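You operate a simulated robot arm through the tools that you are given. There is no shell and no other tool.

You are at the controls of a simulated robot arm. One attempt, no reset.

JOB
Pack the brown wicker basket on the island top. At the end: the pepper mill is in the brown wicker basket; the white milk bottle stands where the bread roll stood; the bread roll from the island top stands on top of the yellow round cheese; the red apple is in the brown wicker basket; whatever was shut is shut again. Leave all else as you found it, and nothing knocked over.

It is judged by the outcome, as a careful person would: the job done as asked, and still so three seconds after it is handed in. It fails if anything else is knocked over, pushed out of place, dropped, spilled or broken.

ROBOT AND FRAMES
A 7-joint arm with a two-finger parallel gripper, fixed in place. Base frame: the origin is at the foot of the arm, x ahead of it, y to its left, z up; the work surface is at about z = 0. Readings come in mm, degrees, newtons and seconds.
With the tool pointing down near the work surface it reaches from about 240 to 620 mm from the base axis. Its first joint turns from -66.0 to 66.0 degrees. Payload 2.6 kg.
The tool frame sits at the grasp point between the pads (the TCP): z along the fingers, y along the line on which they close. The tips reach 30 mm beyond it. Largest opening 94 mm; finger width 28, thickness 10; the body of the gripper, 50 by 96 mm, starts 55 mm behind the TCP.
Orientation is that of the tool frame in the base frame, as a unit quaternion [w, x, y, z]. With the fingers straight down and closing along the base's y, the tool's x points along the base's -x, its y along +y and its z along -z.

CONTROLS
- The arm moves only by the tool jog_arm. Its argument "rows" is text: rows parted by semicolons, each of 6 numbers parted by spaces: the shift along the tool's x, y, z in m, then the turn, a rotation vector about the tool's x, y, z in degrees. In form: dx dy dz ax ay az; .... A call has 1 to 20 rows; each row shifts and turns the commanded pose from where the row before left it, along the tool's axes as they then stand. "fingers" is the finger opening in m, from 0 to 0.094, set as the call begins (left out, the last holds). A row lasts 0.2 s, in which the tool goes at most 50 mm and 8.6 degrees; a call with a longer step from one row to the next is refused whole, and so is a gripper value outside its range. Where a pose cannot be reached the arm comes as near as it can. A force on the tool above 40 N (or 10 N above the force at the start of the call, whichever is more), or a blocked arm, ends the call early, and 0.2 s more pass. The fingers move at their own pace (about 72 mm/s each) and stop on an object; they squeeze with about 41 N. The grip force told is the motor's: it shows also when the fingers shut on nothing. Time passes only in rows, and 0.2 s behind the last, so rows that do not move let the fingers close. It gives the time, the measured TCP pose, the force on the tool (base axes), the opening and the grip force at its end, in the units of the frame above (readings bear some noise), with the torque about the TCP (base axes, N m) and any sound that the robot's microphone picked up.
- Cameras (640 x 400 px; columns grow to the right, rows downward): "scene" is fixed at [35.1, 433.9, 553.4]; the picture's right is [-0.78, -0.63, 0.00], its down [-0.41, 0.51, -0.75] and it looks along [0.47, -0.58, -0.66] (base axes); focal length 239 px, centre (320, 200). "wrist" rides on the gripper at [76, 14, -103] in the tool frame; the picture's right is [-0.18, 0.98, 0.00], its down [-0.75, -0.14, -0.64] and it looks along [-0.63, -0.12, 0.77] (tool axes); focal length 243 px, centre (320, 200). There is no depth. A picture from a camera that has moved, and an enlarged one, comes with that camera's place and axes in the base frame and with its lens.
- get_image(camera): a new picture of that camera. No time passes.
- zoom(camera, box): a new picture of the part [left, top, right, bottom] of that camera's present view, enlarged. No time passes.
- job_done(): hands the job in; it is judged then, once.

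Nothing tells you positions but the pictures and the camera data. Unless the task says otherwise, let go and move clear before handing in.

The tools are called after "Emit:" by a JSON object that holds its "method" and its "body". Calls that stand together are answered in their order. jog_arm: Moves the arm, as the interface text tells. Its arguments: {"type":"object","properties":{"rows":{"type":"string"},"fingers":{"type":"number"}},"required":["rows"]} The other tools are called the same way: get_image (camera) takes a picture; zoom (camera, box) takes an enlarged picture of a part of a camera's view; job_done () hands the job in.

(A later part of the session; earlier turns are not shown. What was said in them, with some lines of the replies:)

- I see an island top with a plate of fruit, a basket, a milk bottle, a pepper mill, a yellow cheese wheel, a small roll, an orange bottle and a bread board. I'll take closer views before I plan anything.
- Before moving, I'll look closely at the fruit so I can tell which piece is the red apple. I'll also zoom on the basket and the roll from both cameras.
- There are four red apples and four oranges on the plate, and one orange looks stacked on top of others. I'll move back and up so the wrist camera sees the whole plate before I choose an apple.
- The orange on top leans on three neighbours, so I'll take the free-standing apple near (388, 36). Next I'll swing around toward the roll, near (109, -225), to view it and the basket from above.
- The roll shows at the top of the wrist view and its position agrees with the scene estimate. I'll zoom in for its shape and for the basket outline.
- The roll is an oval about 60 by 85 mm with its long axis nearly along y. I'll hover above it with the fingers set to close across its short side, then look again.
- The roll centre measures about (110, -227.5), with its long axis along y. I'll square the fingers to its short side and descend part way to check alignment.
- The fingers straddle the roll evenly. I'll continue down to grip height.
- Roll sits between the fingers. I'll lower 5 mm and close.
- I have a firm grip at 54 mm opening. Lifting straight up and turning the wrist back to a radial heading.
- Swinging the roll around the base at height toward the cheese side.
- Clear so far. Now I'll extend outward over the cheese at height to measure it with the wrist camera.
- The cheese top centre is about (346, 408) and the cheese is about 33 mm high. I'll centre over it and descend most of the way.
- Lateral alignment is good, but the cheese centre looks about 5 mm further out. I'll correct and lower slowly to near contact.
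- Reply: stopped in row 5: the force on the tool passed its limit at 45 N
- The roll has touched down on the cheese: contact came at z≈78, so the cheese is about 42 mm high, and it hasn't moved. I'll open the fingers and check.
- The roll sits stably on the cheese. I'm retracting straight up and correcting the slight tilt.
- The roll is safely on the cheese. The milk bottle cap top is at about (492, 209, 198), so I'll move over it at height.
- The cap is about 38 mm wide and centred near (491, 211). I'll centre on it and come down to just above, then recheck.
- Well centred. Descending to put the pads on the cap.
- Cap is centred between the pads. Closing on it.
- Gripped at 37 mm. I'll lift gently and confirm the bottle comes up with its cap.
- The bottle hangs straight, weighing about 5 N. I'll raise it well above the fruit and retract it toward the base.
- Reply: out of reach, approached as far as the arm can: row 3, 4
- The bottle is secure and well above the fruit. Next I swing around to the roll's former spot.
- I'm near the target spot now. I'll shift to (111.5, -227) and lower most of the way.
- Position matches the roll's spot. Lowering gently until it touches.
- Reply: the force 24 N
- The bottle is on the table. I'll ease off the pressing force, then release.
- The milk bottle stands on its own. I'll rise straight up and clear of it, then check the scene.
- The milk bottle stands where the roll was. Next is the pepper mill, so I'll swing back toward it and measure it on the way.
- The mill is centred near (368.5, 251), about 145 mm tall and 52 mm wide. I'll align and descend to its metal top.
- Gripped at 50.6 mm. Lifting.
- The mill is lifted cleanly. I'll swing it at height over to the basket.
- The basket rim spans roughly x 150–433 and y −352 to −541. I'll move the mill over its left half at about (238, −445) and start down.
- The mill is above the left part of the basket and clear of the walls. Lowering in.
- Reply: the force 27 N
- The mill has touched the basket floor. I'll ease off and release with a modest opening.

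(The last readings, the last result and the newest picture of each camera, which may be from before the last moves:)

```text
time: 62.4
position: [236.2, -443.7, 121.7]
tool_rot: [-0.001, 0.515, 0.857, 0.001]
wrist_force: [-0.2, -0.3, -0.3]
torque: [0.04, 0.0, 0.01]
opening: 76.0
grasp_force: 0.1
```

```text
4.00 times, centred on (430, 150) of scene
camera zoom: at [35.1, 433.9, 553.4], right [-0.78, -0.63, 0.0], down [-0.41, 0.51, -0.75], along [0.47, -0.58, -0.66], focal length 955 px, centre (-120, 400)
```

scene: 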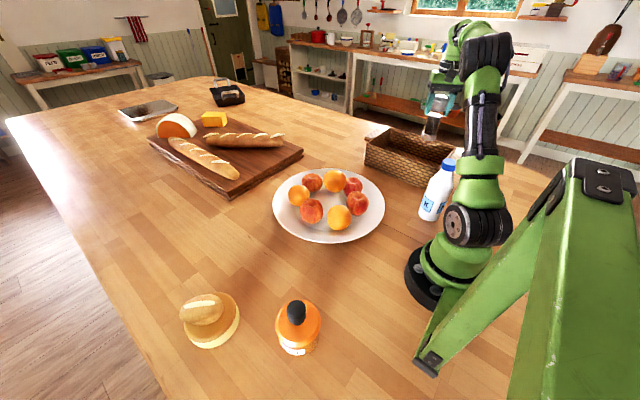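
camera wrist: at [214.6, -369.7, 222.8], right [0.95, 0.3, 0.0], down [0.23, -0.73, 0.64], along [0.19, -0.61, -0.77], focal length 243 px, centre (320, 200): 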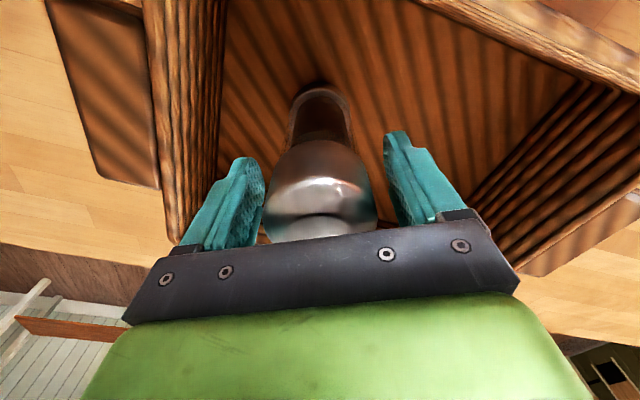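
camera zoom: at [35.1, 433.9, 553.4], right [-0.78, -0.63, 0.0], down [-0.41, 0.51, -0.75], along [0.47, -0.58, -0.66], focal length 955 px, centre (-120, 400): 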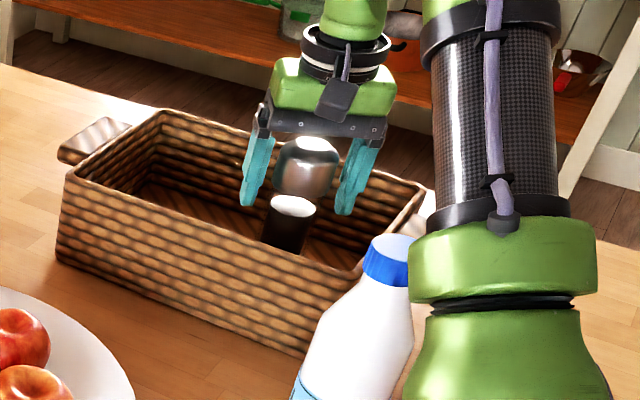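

The mill stands upright in the basket. Rising straight up.

Emit:
{"method": "jog_arm", "body": {"rows": "0 0 -0.015 0 0 0;0 0 -0.025 0 0 0;0 0 -0.04 0 0 0;0 0 -0.04 0 0 0;0 0 -0.04 0 0 0;0 0 -0.04 0 0 0;0 0 0 0 0 0", "fingers": 0.08}}

Emit:
{"method": "get_image", "body": {"camera": "wrist"}}

Emit:
{"method": "get_image", "body": {"camera": "scene"}}

```text
time: 64.0
position: [234.1, -444.0, 318.0]
tool_rot: [0.001, 0.515, 0.857, 0.0]
wrist_force: [-0.4, -0.5, -0.5]
torque: [-0.01, 0.01, 0.0]
opening: 79.8
grasp_force: 0.0
```

```text
taken
camera wrist: at [212.2, -369.3, 420.9], right [0.95, 0.3, 0.0], down [0.23, -0.73, 0.64], along [0.19, -0.61, -0.77], focal length 243 px, centre (320, 200)
```

wrist: 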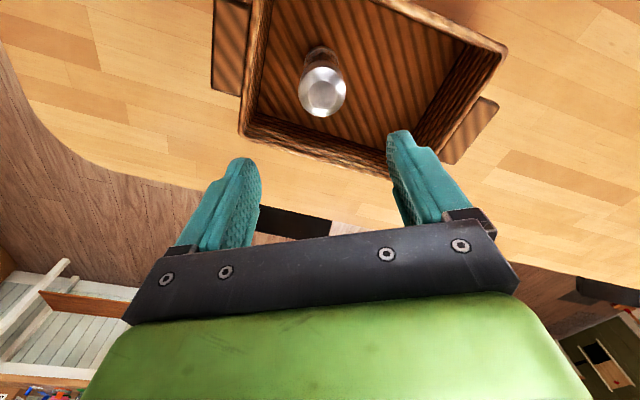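

```text
taken
```

scene: 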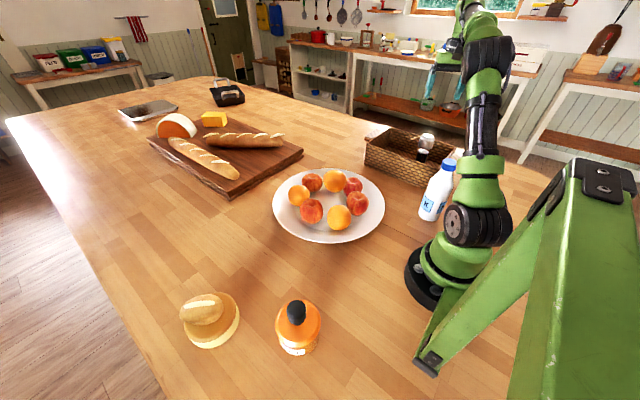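

The mill is standing well in the basket. Now for the apple: I'll retract and swing to above the free-standing one near (388, 36).

Emit:
{"method": "jog_arm", "body": {"rows": "0.0375 0 0 0 0 0;0.0375 0 0 0 0 0;0.0375 0 0 0 0 0;0.0022 0.0416 0 0 0 -6.13;0.0022 0.0416 0 0 0 -6.13;0.0022 0.0416 0 0 0 -6.13;0.0022 0.0416 0 0 0 -6.13;0.0022 0.0416 0 0 0 -6.13;0.0022 0.0416 0 0 0 -6.13;0.0022 0.0416 0 0 0 -6.13;0.0022 0.0416 0 0 0 -6.13;0.0022 0.0416 0 0 0 -6.13;0.0022 0.0416 0 0 0 -6.13;0.0022 0.0416 0 0 0 -6.13;0 0 0 0 0 0", "fingers": 0.094}}

Emit:
{"method": "get_image", "body": {"camera": "wrist"}}

Emit:
{"method": "get_image", "body": {"camera": "scene"}}

```text
time: 67.2
position: [391.6, 33.3, 321.4]
tool_rot: [0.0, -0.048, 0.999, 0.0]
wrist_force: [0.0, 0.7, -0.5]
torque: [-0.01, -0.01, -0.03]
opening: 93.8
grasp_force: 0.1
```

```text
taken
camera wrist: at [314.7, 41.0, 422.6], right [0.09, 1.0, 0.0], down [0.76, -0.07, 0.64], along [0.64, -0.06, -0.77], focal length 243 px, centre (320, 200)
```

wrist: 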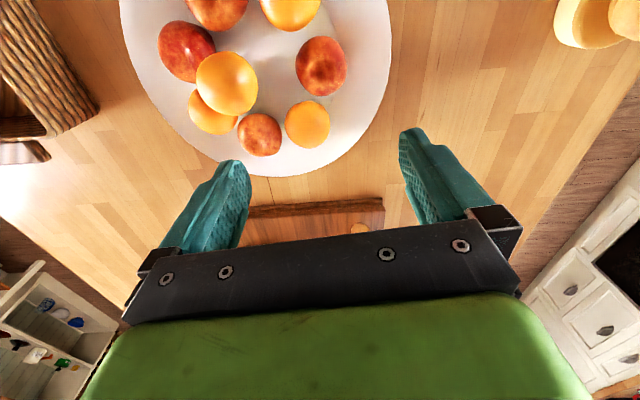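

```text
taken
```

scene: 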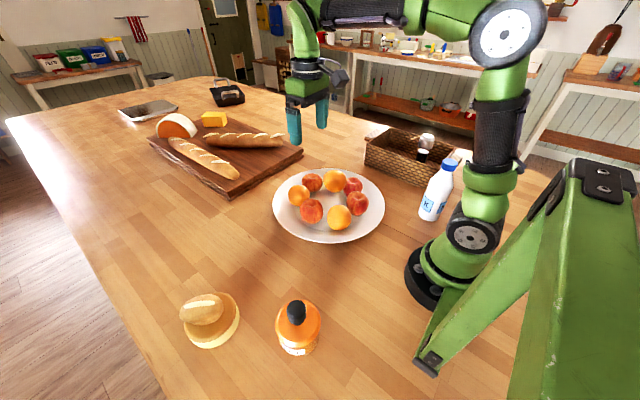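

Emit:
{"method": "zoom", "body": {"camera": "wrist", "box": [150, 0, 400, 170]}}

Emit:
{"method": "zoom", "body": {"camera": "scene", "box": [270, 160, 390, 250]}}

```text
2.35 times, centred on (275, 85) of wrist
camera zoom: at [314.7, 41.0, 422.6], right [0.09, 1.0, 0.0], down [0.76, -0.07, 0.64], along [0.64, -0.06, -0.77], focal length 571 px, centre (426, 471)
```

zoom: 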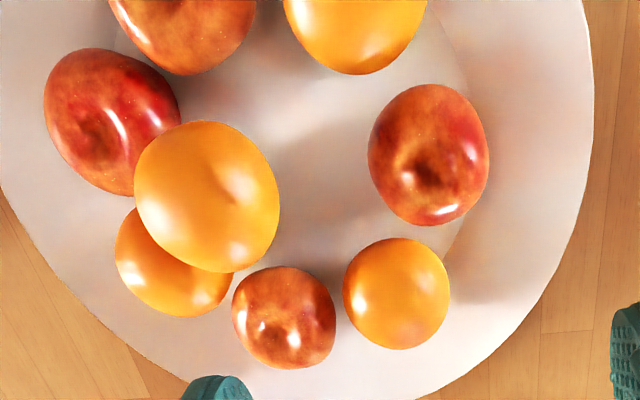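

```text
4.44 times, centred on (330, 205) of scene
camera zoom: at [35.1, 433.9, 553.4], right [-0.78, -0.63, 0.0], down [-0.41, 0.51, -0.75], along [0.47, -0.58, -0.66], focal length 1061 px, centre (276, 178)
```

zoom: 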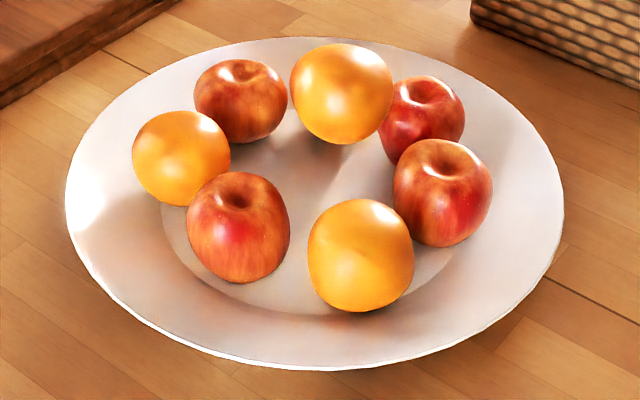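

The apple is at (388.5, 35), about 72 mm across, with clear space for the fingers on both sides. I'll align and descend part way.

Emit:
{"method": "jog_arm", "body": {"rows": "0.0028 0.002 0.02 0 0 0;0 0 0.04 0 0 0;0 0 0.04 0 0 0;0 0 0.04 0 0 0;0 0 0.04 0 0 0;0 0 0.03 0 0 0;0 0 0 0 0 0", "fingers": 0.094}}

Emit:
{"method": "get_image", "body": {"camera": "wrist"}}

Emit:
{"method": "zoom", "body": {"camera": "scene", "box": [260, 120, 400, 250]}}

```text
time: 68.8
position: [385.6, 35.6, 111.4]
tool_rot: [0.0, -0.047, 0.999, 0.0]
wrist_force: [-0.6, 0.4, -0.6]
torque: [-0.01, 0.01, -0.02]
opening: 94.0
grasp_force: 0.0
```

```text
taken
camera wrist: at [308.6, 43.2, 212.3], right [0.09, 1.0, 0.0], down [0.76, -0.07, 0.64], along [0.64, -0.06, -0.77], focal length 243 px, centre (320, 200)
```

wrist: 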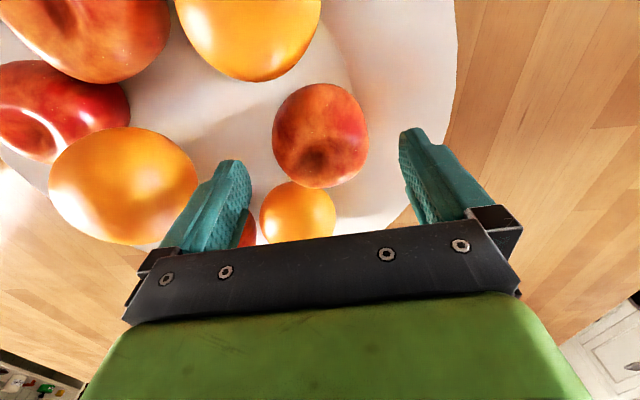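

```text
3.08 times, centred on (330, 185) of scene
camera zoom: at [35.1, 433.9, 553.4], right [-0.78, -0.63, 0.0], down [-0.41, 0.51, -0.75], along [0.47, -0.58, -0.66], focal length 734 px, centre (289, 246)
```

zoom: 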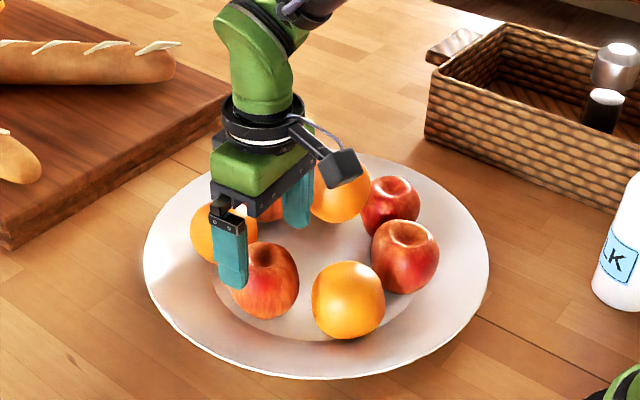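

Emit:
{"method": "jog_arm", "body": {"rows": "-0.0015 0 0.02 0 0 0;0 0 0.02 0 0 0;0 0 0.01 0 0 0;0 0 0.004 0 0 0;0 0 0 0 0 0", "fingers": 0.094}}

Emit:
{"method": "get_image", "body": {"camera": "wrist"}}

Emit:
{"method": "zoom", "body": {"camera": "scene", "box": [270, 150, 370, 240]}}

```text
time: 70.0
position: [388.8, 36.2, 56.9]
tool_rot: [0.0, -0.047, 0.999, 0.0]
wrist_force: [-0.3, -0.9, -0.6]
torque: [-0.03, -0.03, 0.0]
opening: 93.9
grasp_force: 0.0
```

```text
taken
camera wrist: at [311.9, 43.8, 159.3], right [0.09, 1.0, 0.0], down [0.76, -0.07, 0.64], along [0.64, -0.06, -0.77], focal length 243 px, centre (320, 200)
```

wrist: 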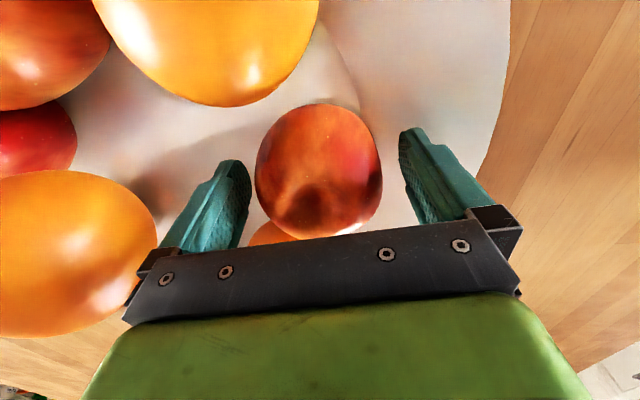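

```text
4.44 times, centred on (320, 195) of scene
camera zoom: at [35.1, 433.9, 553.4], right [-0.78, -0.63, 0.0], down [-0.41, 0.51, -0.75], along [0.47, -0.58, -0.66], focal length 1061 px, centre (320, 222)
```

zoom: 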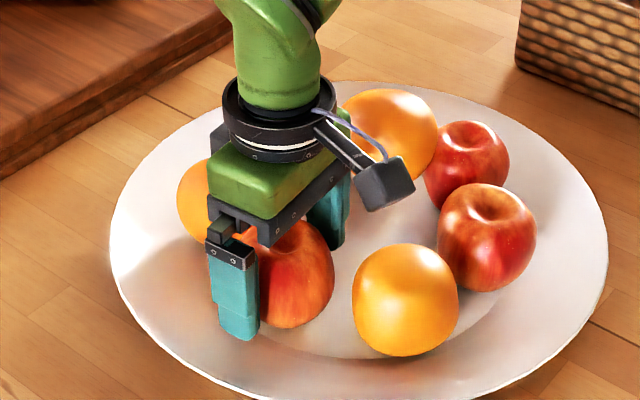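

The apple is centred between the pads and the tips are clear of the plate. Closing.

Emit:
{"method": "jog_arm", "body": {"rows": "0 0 0 0 0 0;0 0 0 0 0 0;0 0 0 0 0 0;0 0 0 0 0 0", "fingers": 0.05}}

Emit:
{"method": "get_image", "body": {"camera": "wrist"}}

Emit:
{"method": "zoom", "body": {"camera": "scene", "box": [270, 150, 370, 240]}}

```text
time: 71.0
position: [388.2, 35.4, 57.4]
tool_rot: [0.0, -0.048, 0.999, 0.0]
wrist_force: [-0.6, 0.2, -0.7]
torque: [0.0, -0.01, -0.04]
opening: 72.2
grasp_force: 40.9
```

```text
taken
camera wrist: at [311.9, 43.8, 159.4], right [0.09, 1.0, 0.0], down [0.76, -0.07, 0.64], along [0.64, -0.06, -0.77], focal length 243 px, centre (320, 200)
```

wrist: 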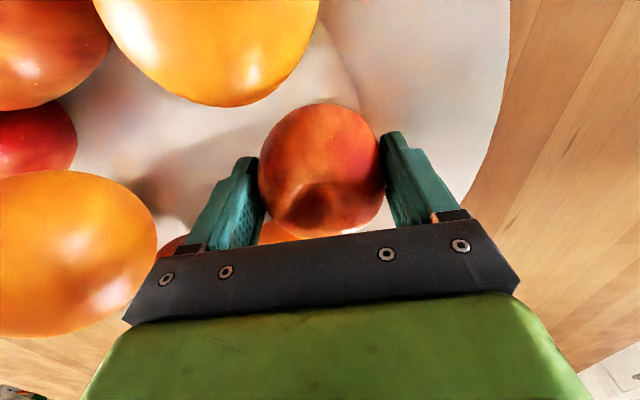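

```text
4.44 times, centred on (320, 195) of scene
camera zoom: at [35.1, 433.9, 553.4], right [-0.78, -0.63, 0.0], down [-0.41, 0.51, -0.75], along [0.47, -0.58, -0.66], focal length 1061 px, centre (320, 222)
```

zoom: 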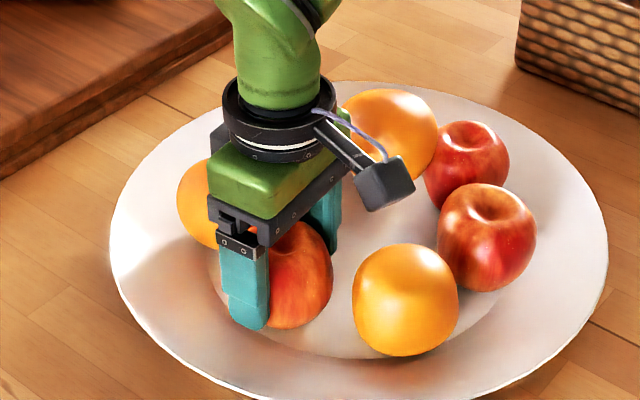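

Gripped at 72 mm with full force. I'll lift slowly and check that nothing else moves.

Emit:
{"method": "jog_arm", "body": {"rows": "0 0 -0.005 0 0 0;0 0 -0.01 0 0 0;0 0 -0.02 0 0 0;0 0 -0.03 0 0 0;0 0 -0.03 0 0 0;0 0 0 0 0 0"}}

Emit:
{"method": "get_image", "body": {"camera": "wrist"}}

Emit:
{"method": "zoom", "body": {"camera": "scene", "box": [260, 120, 400, 250]}}

```text
time: 72.4
position: [386.9, 35.6, 152.0]
tool_rot: [0.0, -0.047, 0.999, 0.0]
wrist_force: [-0.4, 0.2, -2.0]
torque: [-0.02, -0.01, 0.0]
opening: 72.3
grasp_force: 41.2
```

```text
taken
camera wrist: at [310.8, 43.7, 254.4], right [0.09, 1.0, 0.0], down [0.76, -0.07, 0.64], along [0.64, -0.06, -0.77], focal length 243 px, centre (320, 200)
```

wrist: 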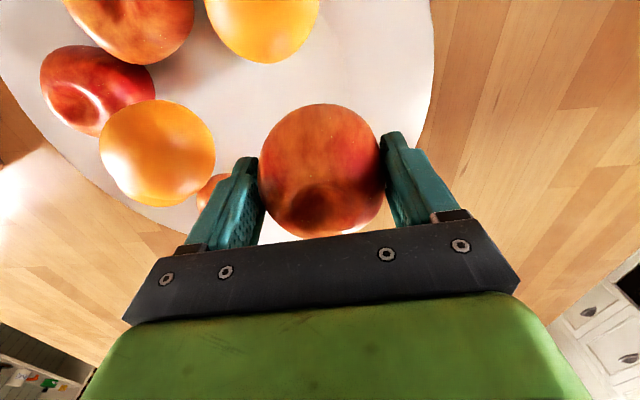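

```text
3.08 times, centred on (330, 185) of scene
camera zoom: at [35.1, 433.9, 553.4], right [-0.78, -0.63, 0.0], down [-0.41, 0.51, -0.75], along [0.47, -0.58, -0.66], focal length 734 px, centre (289, 246)
```

zoom: 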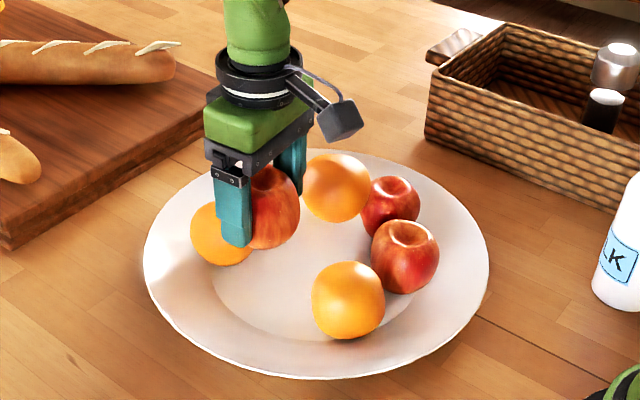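

The apple is up and the rest of the plate is undisturbed. I'll raise it, swing to the basket heading and extend over the free half.

Emit:
{"method": "jog_arm", "body": {"rows": "0 0 -0.04 0 0 0;0 0 -0.04 0 0 0;0 0 -0.04 0 0 0;0 0 -0.03 0 0 0;0.0024 -0.0433 0 0 0 6.41;0.0024 -0.0433 0 0 0 6.41;0.0024 -0.0433 0 0 0 6.41;0.0024 -0.0433 0 0 0 6.41;0.0024 -0.0433 0 0 0 6.41;0.0024 -0.0433 0 0 0 6.41;0.0024 -0.0433 0 0 0 6.41;0.0024 -0.0433 0 0 0 6.41;0.0024 -0.0433 0 0 0 6.41;0 0 0 0 0 0"}}

Emit:
{"method": "get_image", "body": {"camera": "wrist"}}

Emit:
{"method": "get_image", "body": {"camera": "scene"}}

```text
time: 75.4
position: [236.6, -303.6, 304.0]
tool_rot: [0.0, 0.441, 0.898, 0.001]
wrist_force: [0.1, -0.1, -1.4]
torque: [0.02, -0.02, 0.0]
opening: 72.1
grasp_force: 40.8
```

```text
taken
camera wrist: at [202.4, -234.3, 406.8], right [0.89, 0.46, 0.0], down [0.35, -0.68, 0.64], along [0.29, -0.57, -0.77], focal length 243 px, centre (320, 200)
```

wrist: 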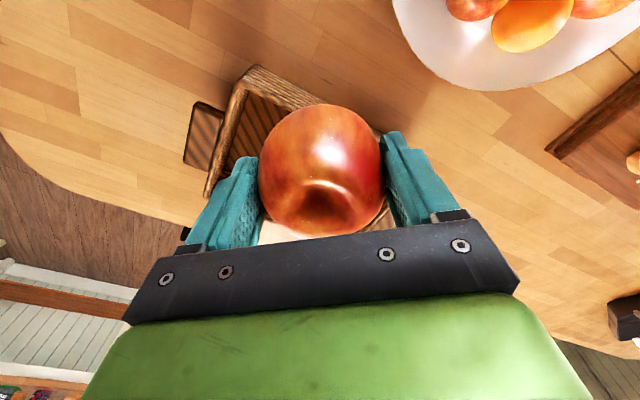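

```text
taken
```

scene: 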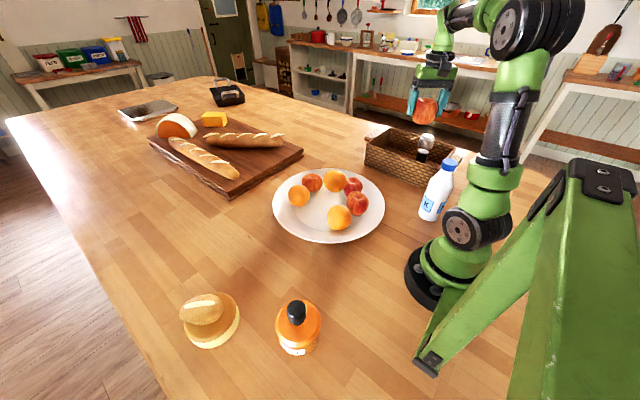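

Emit:
{"method": "jog_arm", "body": {"rows": "-0.036 -0.0004 0.008 0 0 0;-0.036 -0.0004 0.008 0 0 0;-0.036 -0.0004 0.008 0 0 0;-0.036 -0.0004 0.008 0 0 0;-0.036 -0.0004 0.008 0 0 0;0 0 0 0 0 0"}}

Emit:
{"method": "get_image", "body": {"camera": "wrist"}}

Emit:
{"method": "get_image", "body": {"camera": "scene"}}

```text
time: 76.8
position: [348.7, -450.8, 262.2]
tool_rot: [-0.001, 0.441, 0.898, 0.001]
wrist_force: [0.1, -0.1, -1.9]
torque: [0.03, -0.01, -0.01]
opening: 72.5
grasp_force: 41.2
```

```text
taken
camera wrist: at [314.5, -380.9, 364.1], right [0.89, 0.46, 0.0], down [0.35, -0.68, 0.64], along [0.29, -0.57, -0.77], focal length 243 px, centre (320, 200)
```

wrist: 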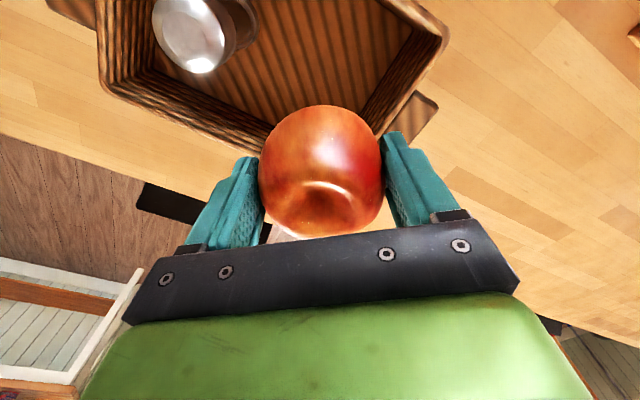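

```text
taken
```

scene: 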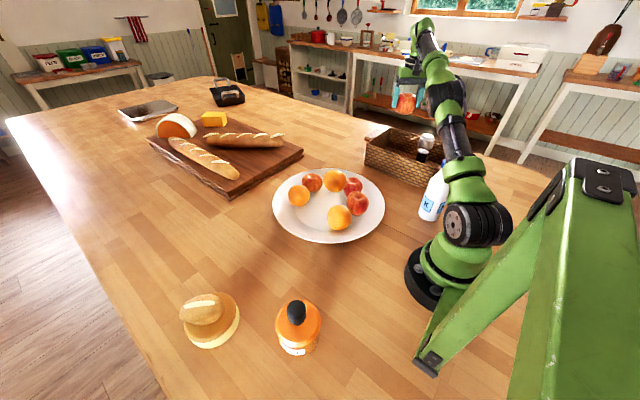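

The apple is over the free half of the basket, well clear of the mill and walls. Lowering it in.

Emit:
{"method": "jog_arm", "body": {"rows": "0.0066 0.0013 0.02 0 0 0;0 0 0.035 0 0 0;0 0 0.035 0 0 0;0 0 0.035 0 0 0;0 0 0.03 0 0 0;0 0 0.02 0 0 0;0 0 0 0 0 0"}}

Emit:
{"method": "get_image", "body": {"camera": "wrist"}}

Emit:
{"method": "zoom", "body": {"camera": "scene", "box": [350, 80, 480, 210]}}

```text
time: 78.4
position: [345.0, -445.3, 88.9]
tool_rot: [0.0, 0.44, 0.898, 0.0]
wrist_force: [0.1, 0.3, -2.0]
torque: [0.01, -0.04, 0.02]
opening: 72.3
grasp_force: 40.8
```

```text
taken
camera wrist: at [310.3, -375.9, 190.8], right [0.89, 0.46, 0.0], down [0.35, -0.68, 0.64], along [0.29, -0.57, -0.77], focal length 243 px, centre (320, 200)
```

wrist: 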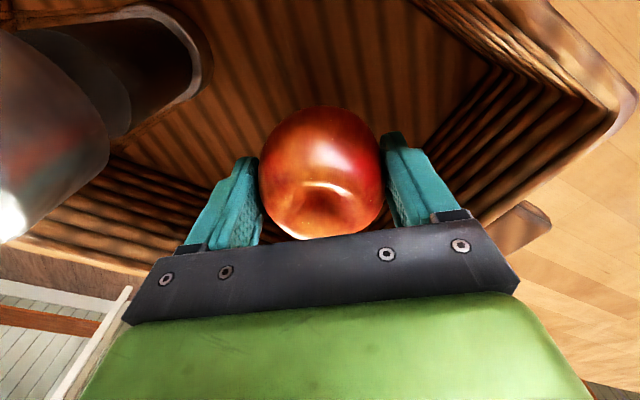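

```text
3.08 times, centred on (415, 145) of scene
camera zoom: at [35.1, 433.9, 553.4], right [-0.78, -0.63, 0.0], down [-0.41, 0.51, -0.75], along [0.47, -0.58, -0.66], focal length 734 px, centre (28, 369)
```

zoom: 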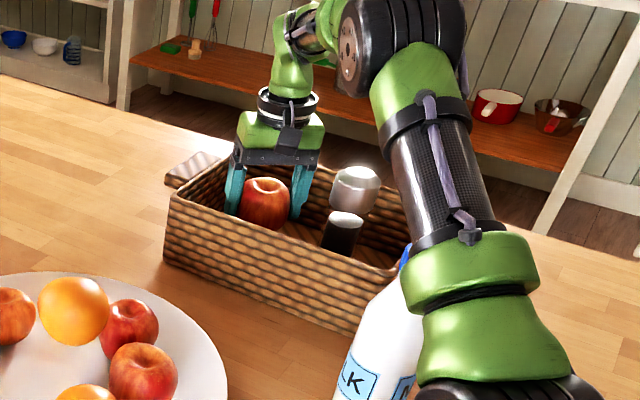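

Emit:
{"method": "jog_arm", "body": {"rows": "0 0 0.01 0 0 0;0 0 0.01 0 0 0;0 0 0.005 0 0 0;0 0 0 0 0 0"}}

Emit:
{"method": "jog_arm", "body": {"rows": "0 0 0.002 0 0 0;0 0 0.002 0 0 0;0 0 0 0 0 0"}}

```text
time: 79.4
position: [344.8, -444.4, 63.9]
tool_rot: [0.0, 0.44, 0.898, -0.001]
wrist_force: [0.0, -0.6, -2.0]
torque: [0.02, 0.0, -0.02]
opening: 72.2
grasp_force: 40.8
```

```text
time: 80.2
position: [344.7, -443.6, 58.8]
tool_rot: [0.0, 0.44, 0.898, 0.001]
wrist_force: [-0.9, 1.3, 0.2]
torque: [0.01, 0.03, 0.0]
opening: 72.3
grasp_force: 40.9
```

Emit:
{"method": "jog_arm", "body": {"rows": "0 0 0.001 0 0 0;0 0 0 0 0 0"}}

Emit:
{"method": "get_image", "body": {"camera": "wrist"}}

Emit:
{"method": "zoom", "body": {"camera": "scene", "box": [360, 100, 460, 200]}}

```text
time: 80.8
position: [345.7, -443.0, 58.6]
tool_rot: [0.002, 0.44, 0.898, 0.001]
wrist_force: [-6.5, 6.8, 20.4]
torque: [0.33, 0.25, 0.01]
opening: 72.3
grasp_force: 41.1
```

```text
taken
camera wrist: at [310.6, -374.1, 160.8], right [0.89, 0.46, 0.0], down [0.35, -0.68, 0.64], along [0.29, -0.57, -0.77], focal length 243 px, centre (320, 200)
```

wrist: 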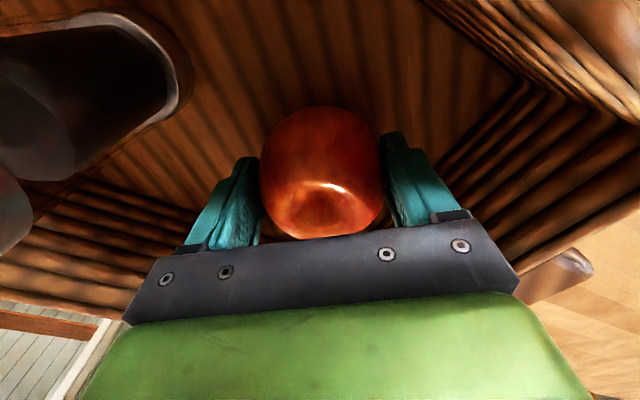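

```text
4.00 times, centred on (410, 150) of scene
camera zoom: at [35.0, 434.0, 553.3], right [-0.78, -0.63, 0.0], down [-0.41, 0.51, -0.75], along [0.47, -0.58, -0.66], focal length 955 px, centre (-40, 400)
```

zoom: 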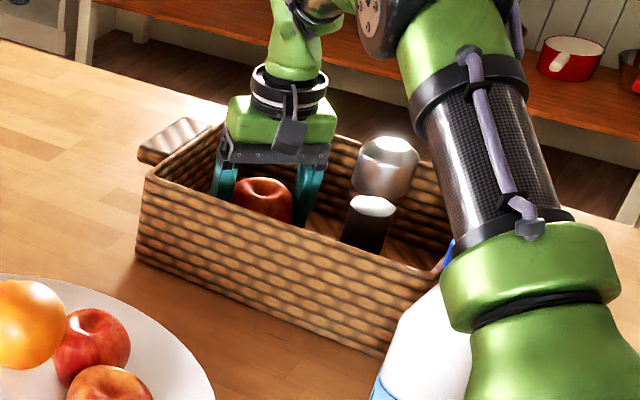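

The apple rests on the basket floor. Easing up slightly and opening.

Emit:
{"method": "jog_arm", "body": {"rows": "0 0 -0.001 0 0 0;0 0 0 0 0 0"}}

Emit:
{"method": "jog_arm", "body": {"rows": "0 0 0 0 0 0;0 0 0 0 0 0;0 0 0 0 0 0", "fingers": 0.09}}

Emit:
{"method": "get_image", "body": {"camera": "wrist"}}

Emit:
{"method": "zoom", "body": {"camera": "scene", "box": [360, 100, 460, 200]}}

```text
time: 81.4
position: [345.0, -443.4, 58.3]
tool_rot: [0.001, 0.44, 0.898, 0.001]
wrist_force: [-6.5, 8.3, 22.2]
torque: [0.33, 0.17, -0.01]
opening: 72.2
grasp_force: 40.6
```

```text
time: 82.2
position: [345.0, -443.2, 56.6]
tool_rot: [0.001, 0.44, 0.898, 0.0]
wrist_force: [-0.1, -0.6, 0.7]
torque: [0.01, 0.01, -0.04]
opening: 90.4
grasp_force: 0.1
```

```text
taken
camera wrist: at [310.6, -374.4, 159.6], right [0.89, 0.46, 0.0], down [0.35, -0.68, 0.64], along [0.29, -0.57, -0.77], focal length 243 px, centre (320, 200)
```

wrist: 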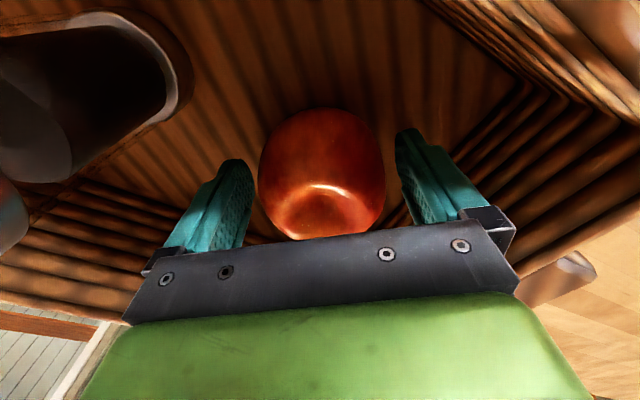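

```text
4.00 times, centred on (410, 150) of scene
camera zoom: at [35.1, 433.9, 553.4], right [-0.78, -0.63, 0.0], down [-0.41, 0.51, -0.75], along [0.47, -0.58, -0.66], focal length 955 px, centre (-40, 400)
```

zoom: 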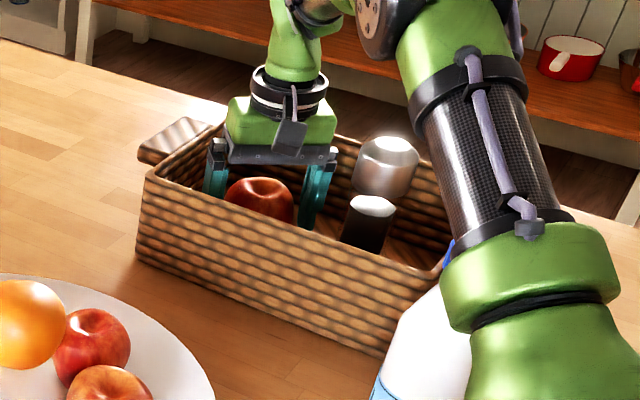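

The apple is released and resting in the basket. I'll lift the arm straight out.

Emit:
{"method": "jog_arm", "body": {"rows": "0 0 -0.01 0 0 0;0 0 -0.02 0 0 0;0 0 -0.03 0 0 0;0 0 -0.04 0 0 0;0 0 -0.04 0 0 0;0 0 -0.04 0 0 0;0.02 0 -0.03 0 0 0;0 0 0 0 0 0", "fingers": 0.09}}

Emit:
{"method": "get_image", "body": {"camera": "wrist"}}

Emit:
{"method": "get_image", "body": {"camera": "scene"}}

```text
time: 84.0
position: [334.9, -428.2, 270.8]
tool_rot: [-0.001, 0.44, 0.898, 0.0]
wrist_force: [0.9, -0.1, 0.1]
torque: [-0.02, -0.04, 0.01]
opening: 90.4
grasp_force: 0.0
```

```text
taken
camera wrist: at [300.6, -359.2, 373.0], right [0.89, 0.46, 0.0], down [0.35, -0.68, 0.64], along [0.29, -0.57, -0.77], focal length 243 px, centre (320, 200)
```

wrist: 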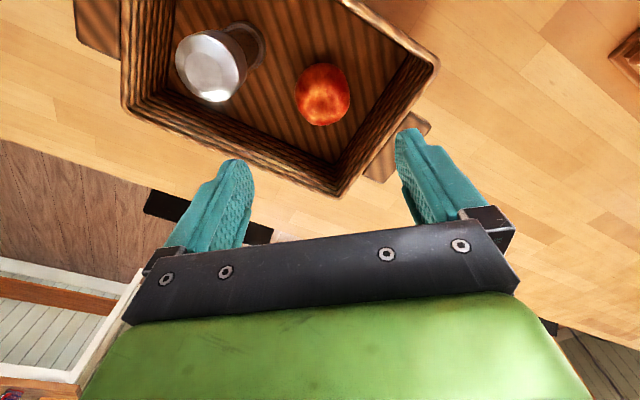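

```text
taken
```

scene: 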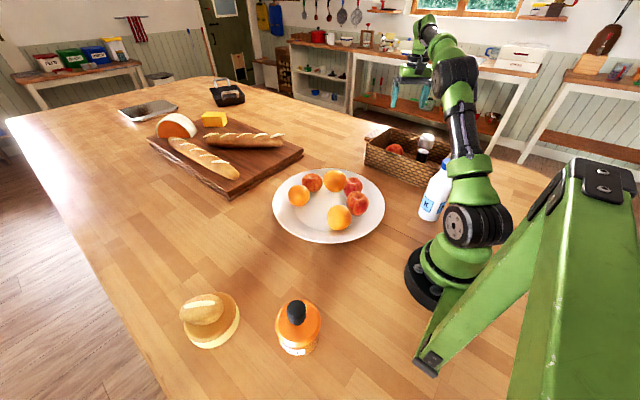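

Both items are in the basket. I'll withdraw to a clear pose near the start and do a final inspection.

Emit:
{"method": "jog_arm", "body": {"rows": "0.038 0 -0.02 0 0 0;0.038 0 -0.02 0 0 0;0.038 0 -0.02 0 0 0;0.0022 0.0435 0 0 0 -5.8;0.0022 0.0435 0 0 0 -5.8;0.0022 0.0435 0 0 0 -5.8;0.0022 0.0435 0 0 0 -5.8;0.0022 0.0435 0 0 0 -5.8;0.0022 0.0435 0 0 0 -5.8;0 0 0 0 0 0", "fingers": 0.094}}

Emit:
{"method": "get_image", "body": {"camera": "scene"}}

Emit:
{"method": "zoom", "body": {"camera": "scene", "box": [350, 110, 480, 230]}}

Emit:
{"method": "zoom", "body": {"camera": "scene", "box": [160, 270, 340, 365]}}

Emit:
{"method": "zoom", "body": {"camera": "scene", "box": [260, 155, 400, 255]}}

Emit:
{"method": "get_image", "body": {"camera": "wrist"}}

```text
time: 86.2
position: [408.7, -127.9, 326.6]
tool_rot: [0.001, 0.151, 0.989, 0.0]
wrist_force: [0.4, 0.0, -0.2]
torque: [-0.02, 0.02, 0.0]
opening: 94.3
grasp_force: 0.0
```

```text
taken
```

scene: 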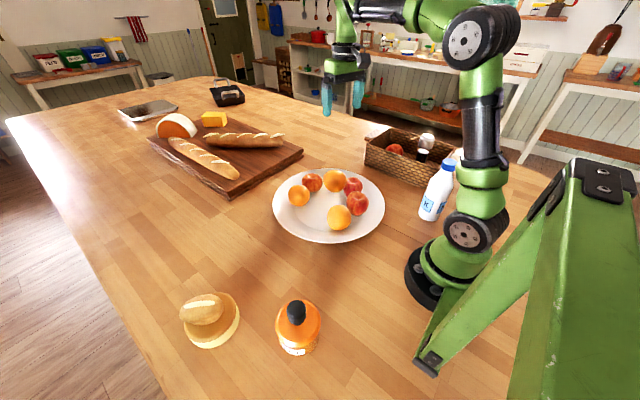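

```text
3.33 times, centred on (415, 170) of scene
camera zoom: at [35.1, 433.9, 553.4], right [-0.78, -0.63, 0.0], down [-0.41, 0.51, -0.75], along [0.47, -0.58, -0.66], focal length 796 px, centre (3, 300)
```

zoom: 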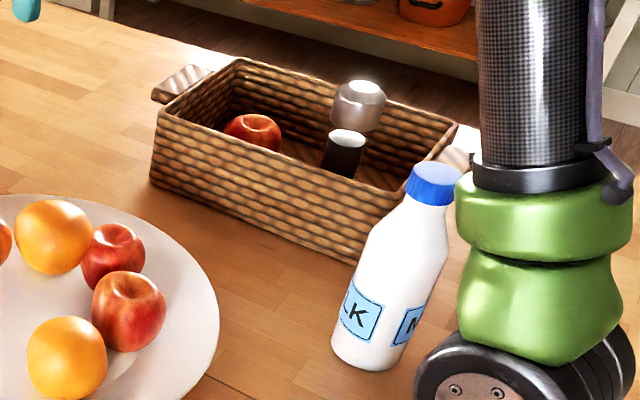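

```text
3.56 times, centred on (250, 318) of scene
camera zoom: at [35.1, 433.9, 553.4], right [-0.78, -0.63, 0.0], down [-0.41, 0.51, -0.75], along [0.47, -0.58, -0.66], focal length 849 px, centre (569, -218)
```

zoom: 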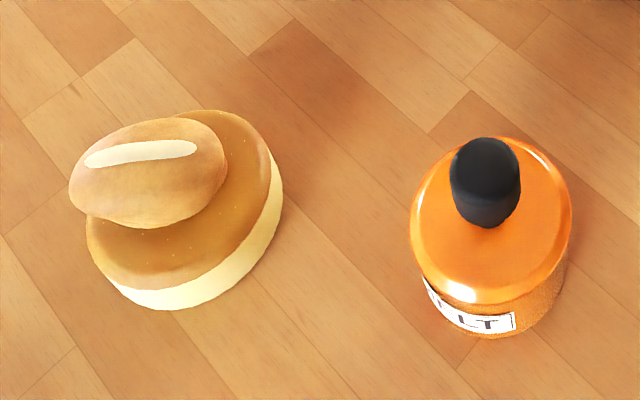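

```text
4.00 times, centred on (330, 205) of scene
camera zoom: at [35.1, 433.9, 553.4], right [-0.78, -0.63, 0.0], down [-0.41, 0.51, -0.75], along [0.47, -0.58, -0.66], focal length 955 px, centre (280, 180)
```

zoom: 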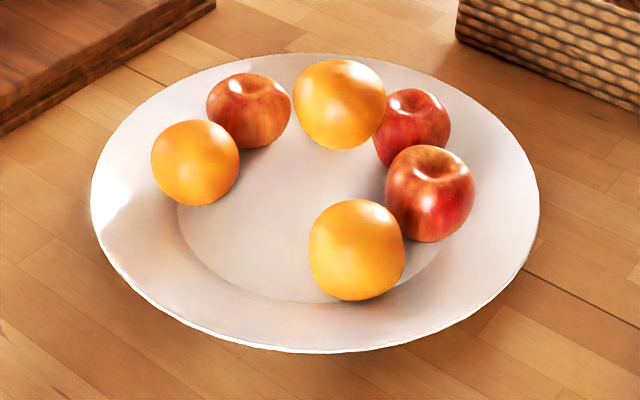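

```text
taken
camera wrist: at [341.1, -90.0, 428.9], right [0.47, 0.88, 0.0], down [0.68, -0.36, 0.64], along [0.57, -0.3, -0.77], focal length 243 px, centre (320, 200)
```

wrist: 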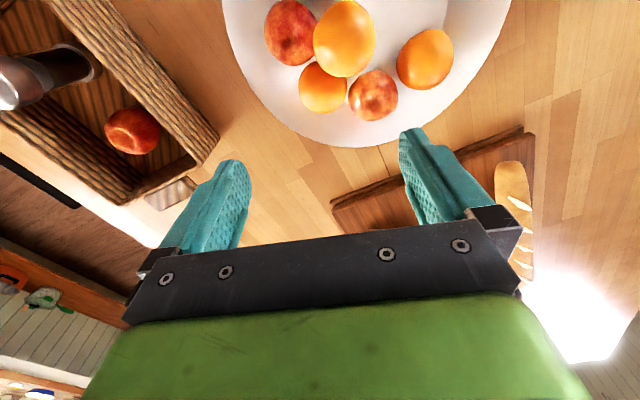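

I've checked the whole scene:
- **Mill and apple:** both are in the basket. The mill stands upright.
- **Milk bottle:** it stands upright where the roll was.
- **Roll:** it rests on the yellow cheese.
- **Everything else:** the other fruit, bottles, board and basket look undisturbed. I opened nothing, so nothing needs shutting.

The arm is clear, so I'm handing the job in.

Emit:
{"method": "job_done", "body": {}}

```text
The job is handed in.
```

The job is handed in, and in the last pictures everything was where you asked.

- **Pepper mill:** it stands upright in the left part of the wicker basket.
- **Red apple:** there were four red apples on the plate. I took one that wasn't supporting the orange stacked on top, and it rests on the basket floor beside the mill.
- **Milk bottle:** it stands upright within a few millimetres of where the bread roll was.
- **Bread roll:** it sits on top of the yellow round cheese, about 6 mm off centre but stable.
- **Everything else:** I opened nothing, so nothing needed shutting. The other fruit, the orange bottle, the board and the basket looked undisturbed.

The gripper is open, and the arm is back near its starting pose, clear of everything.
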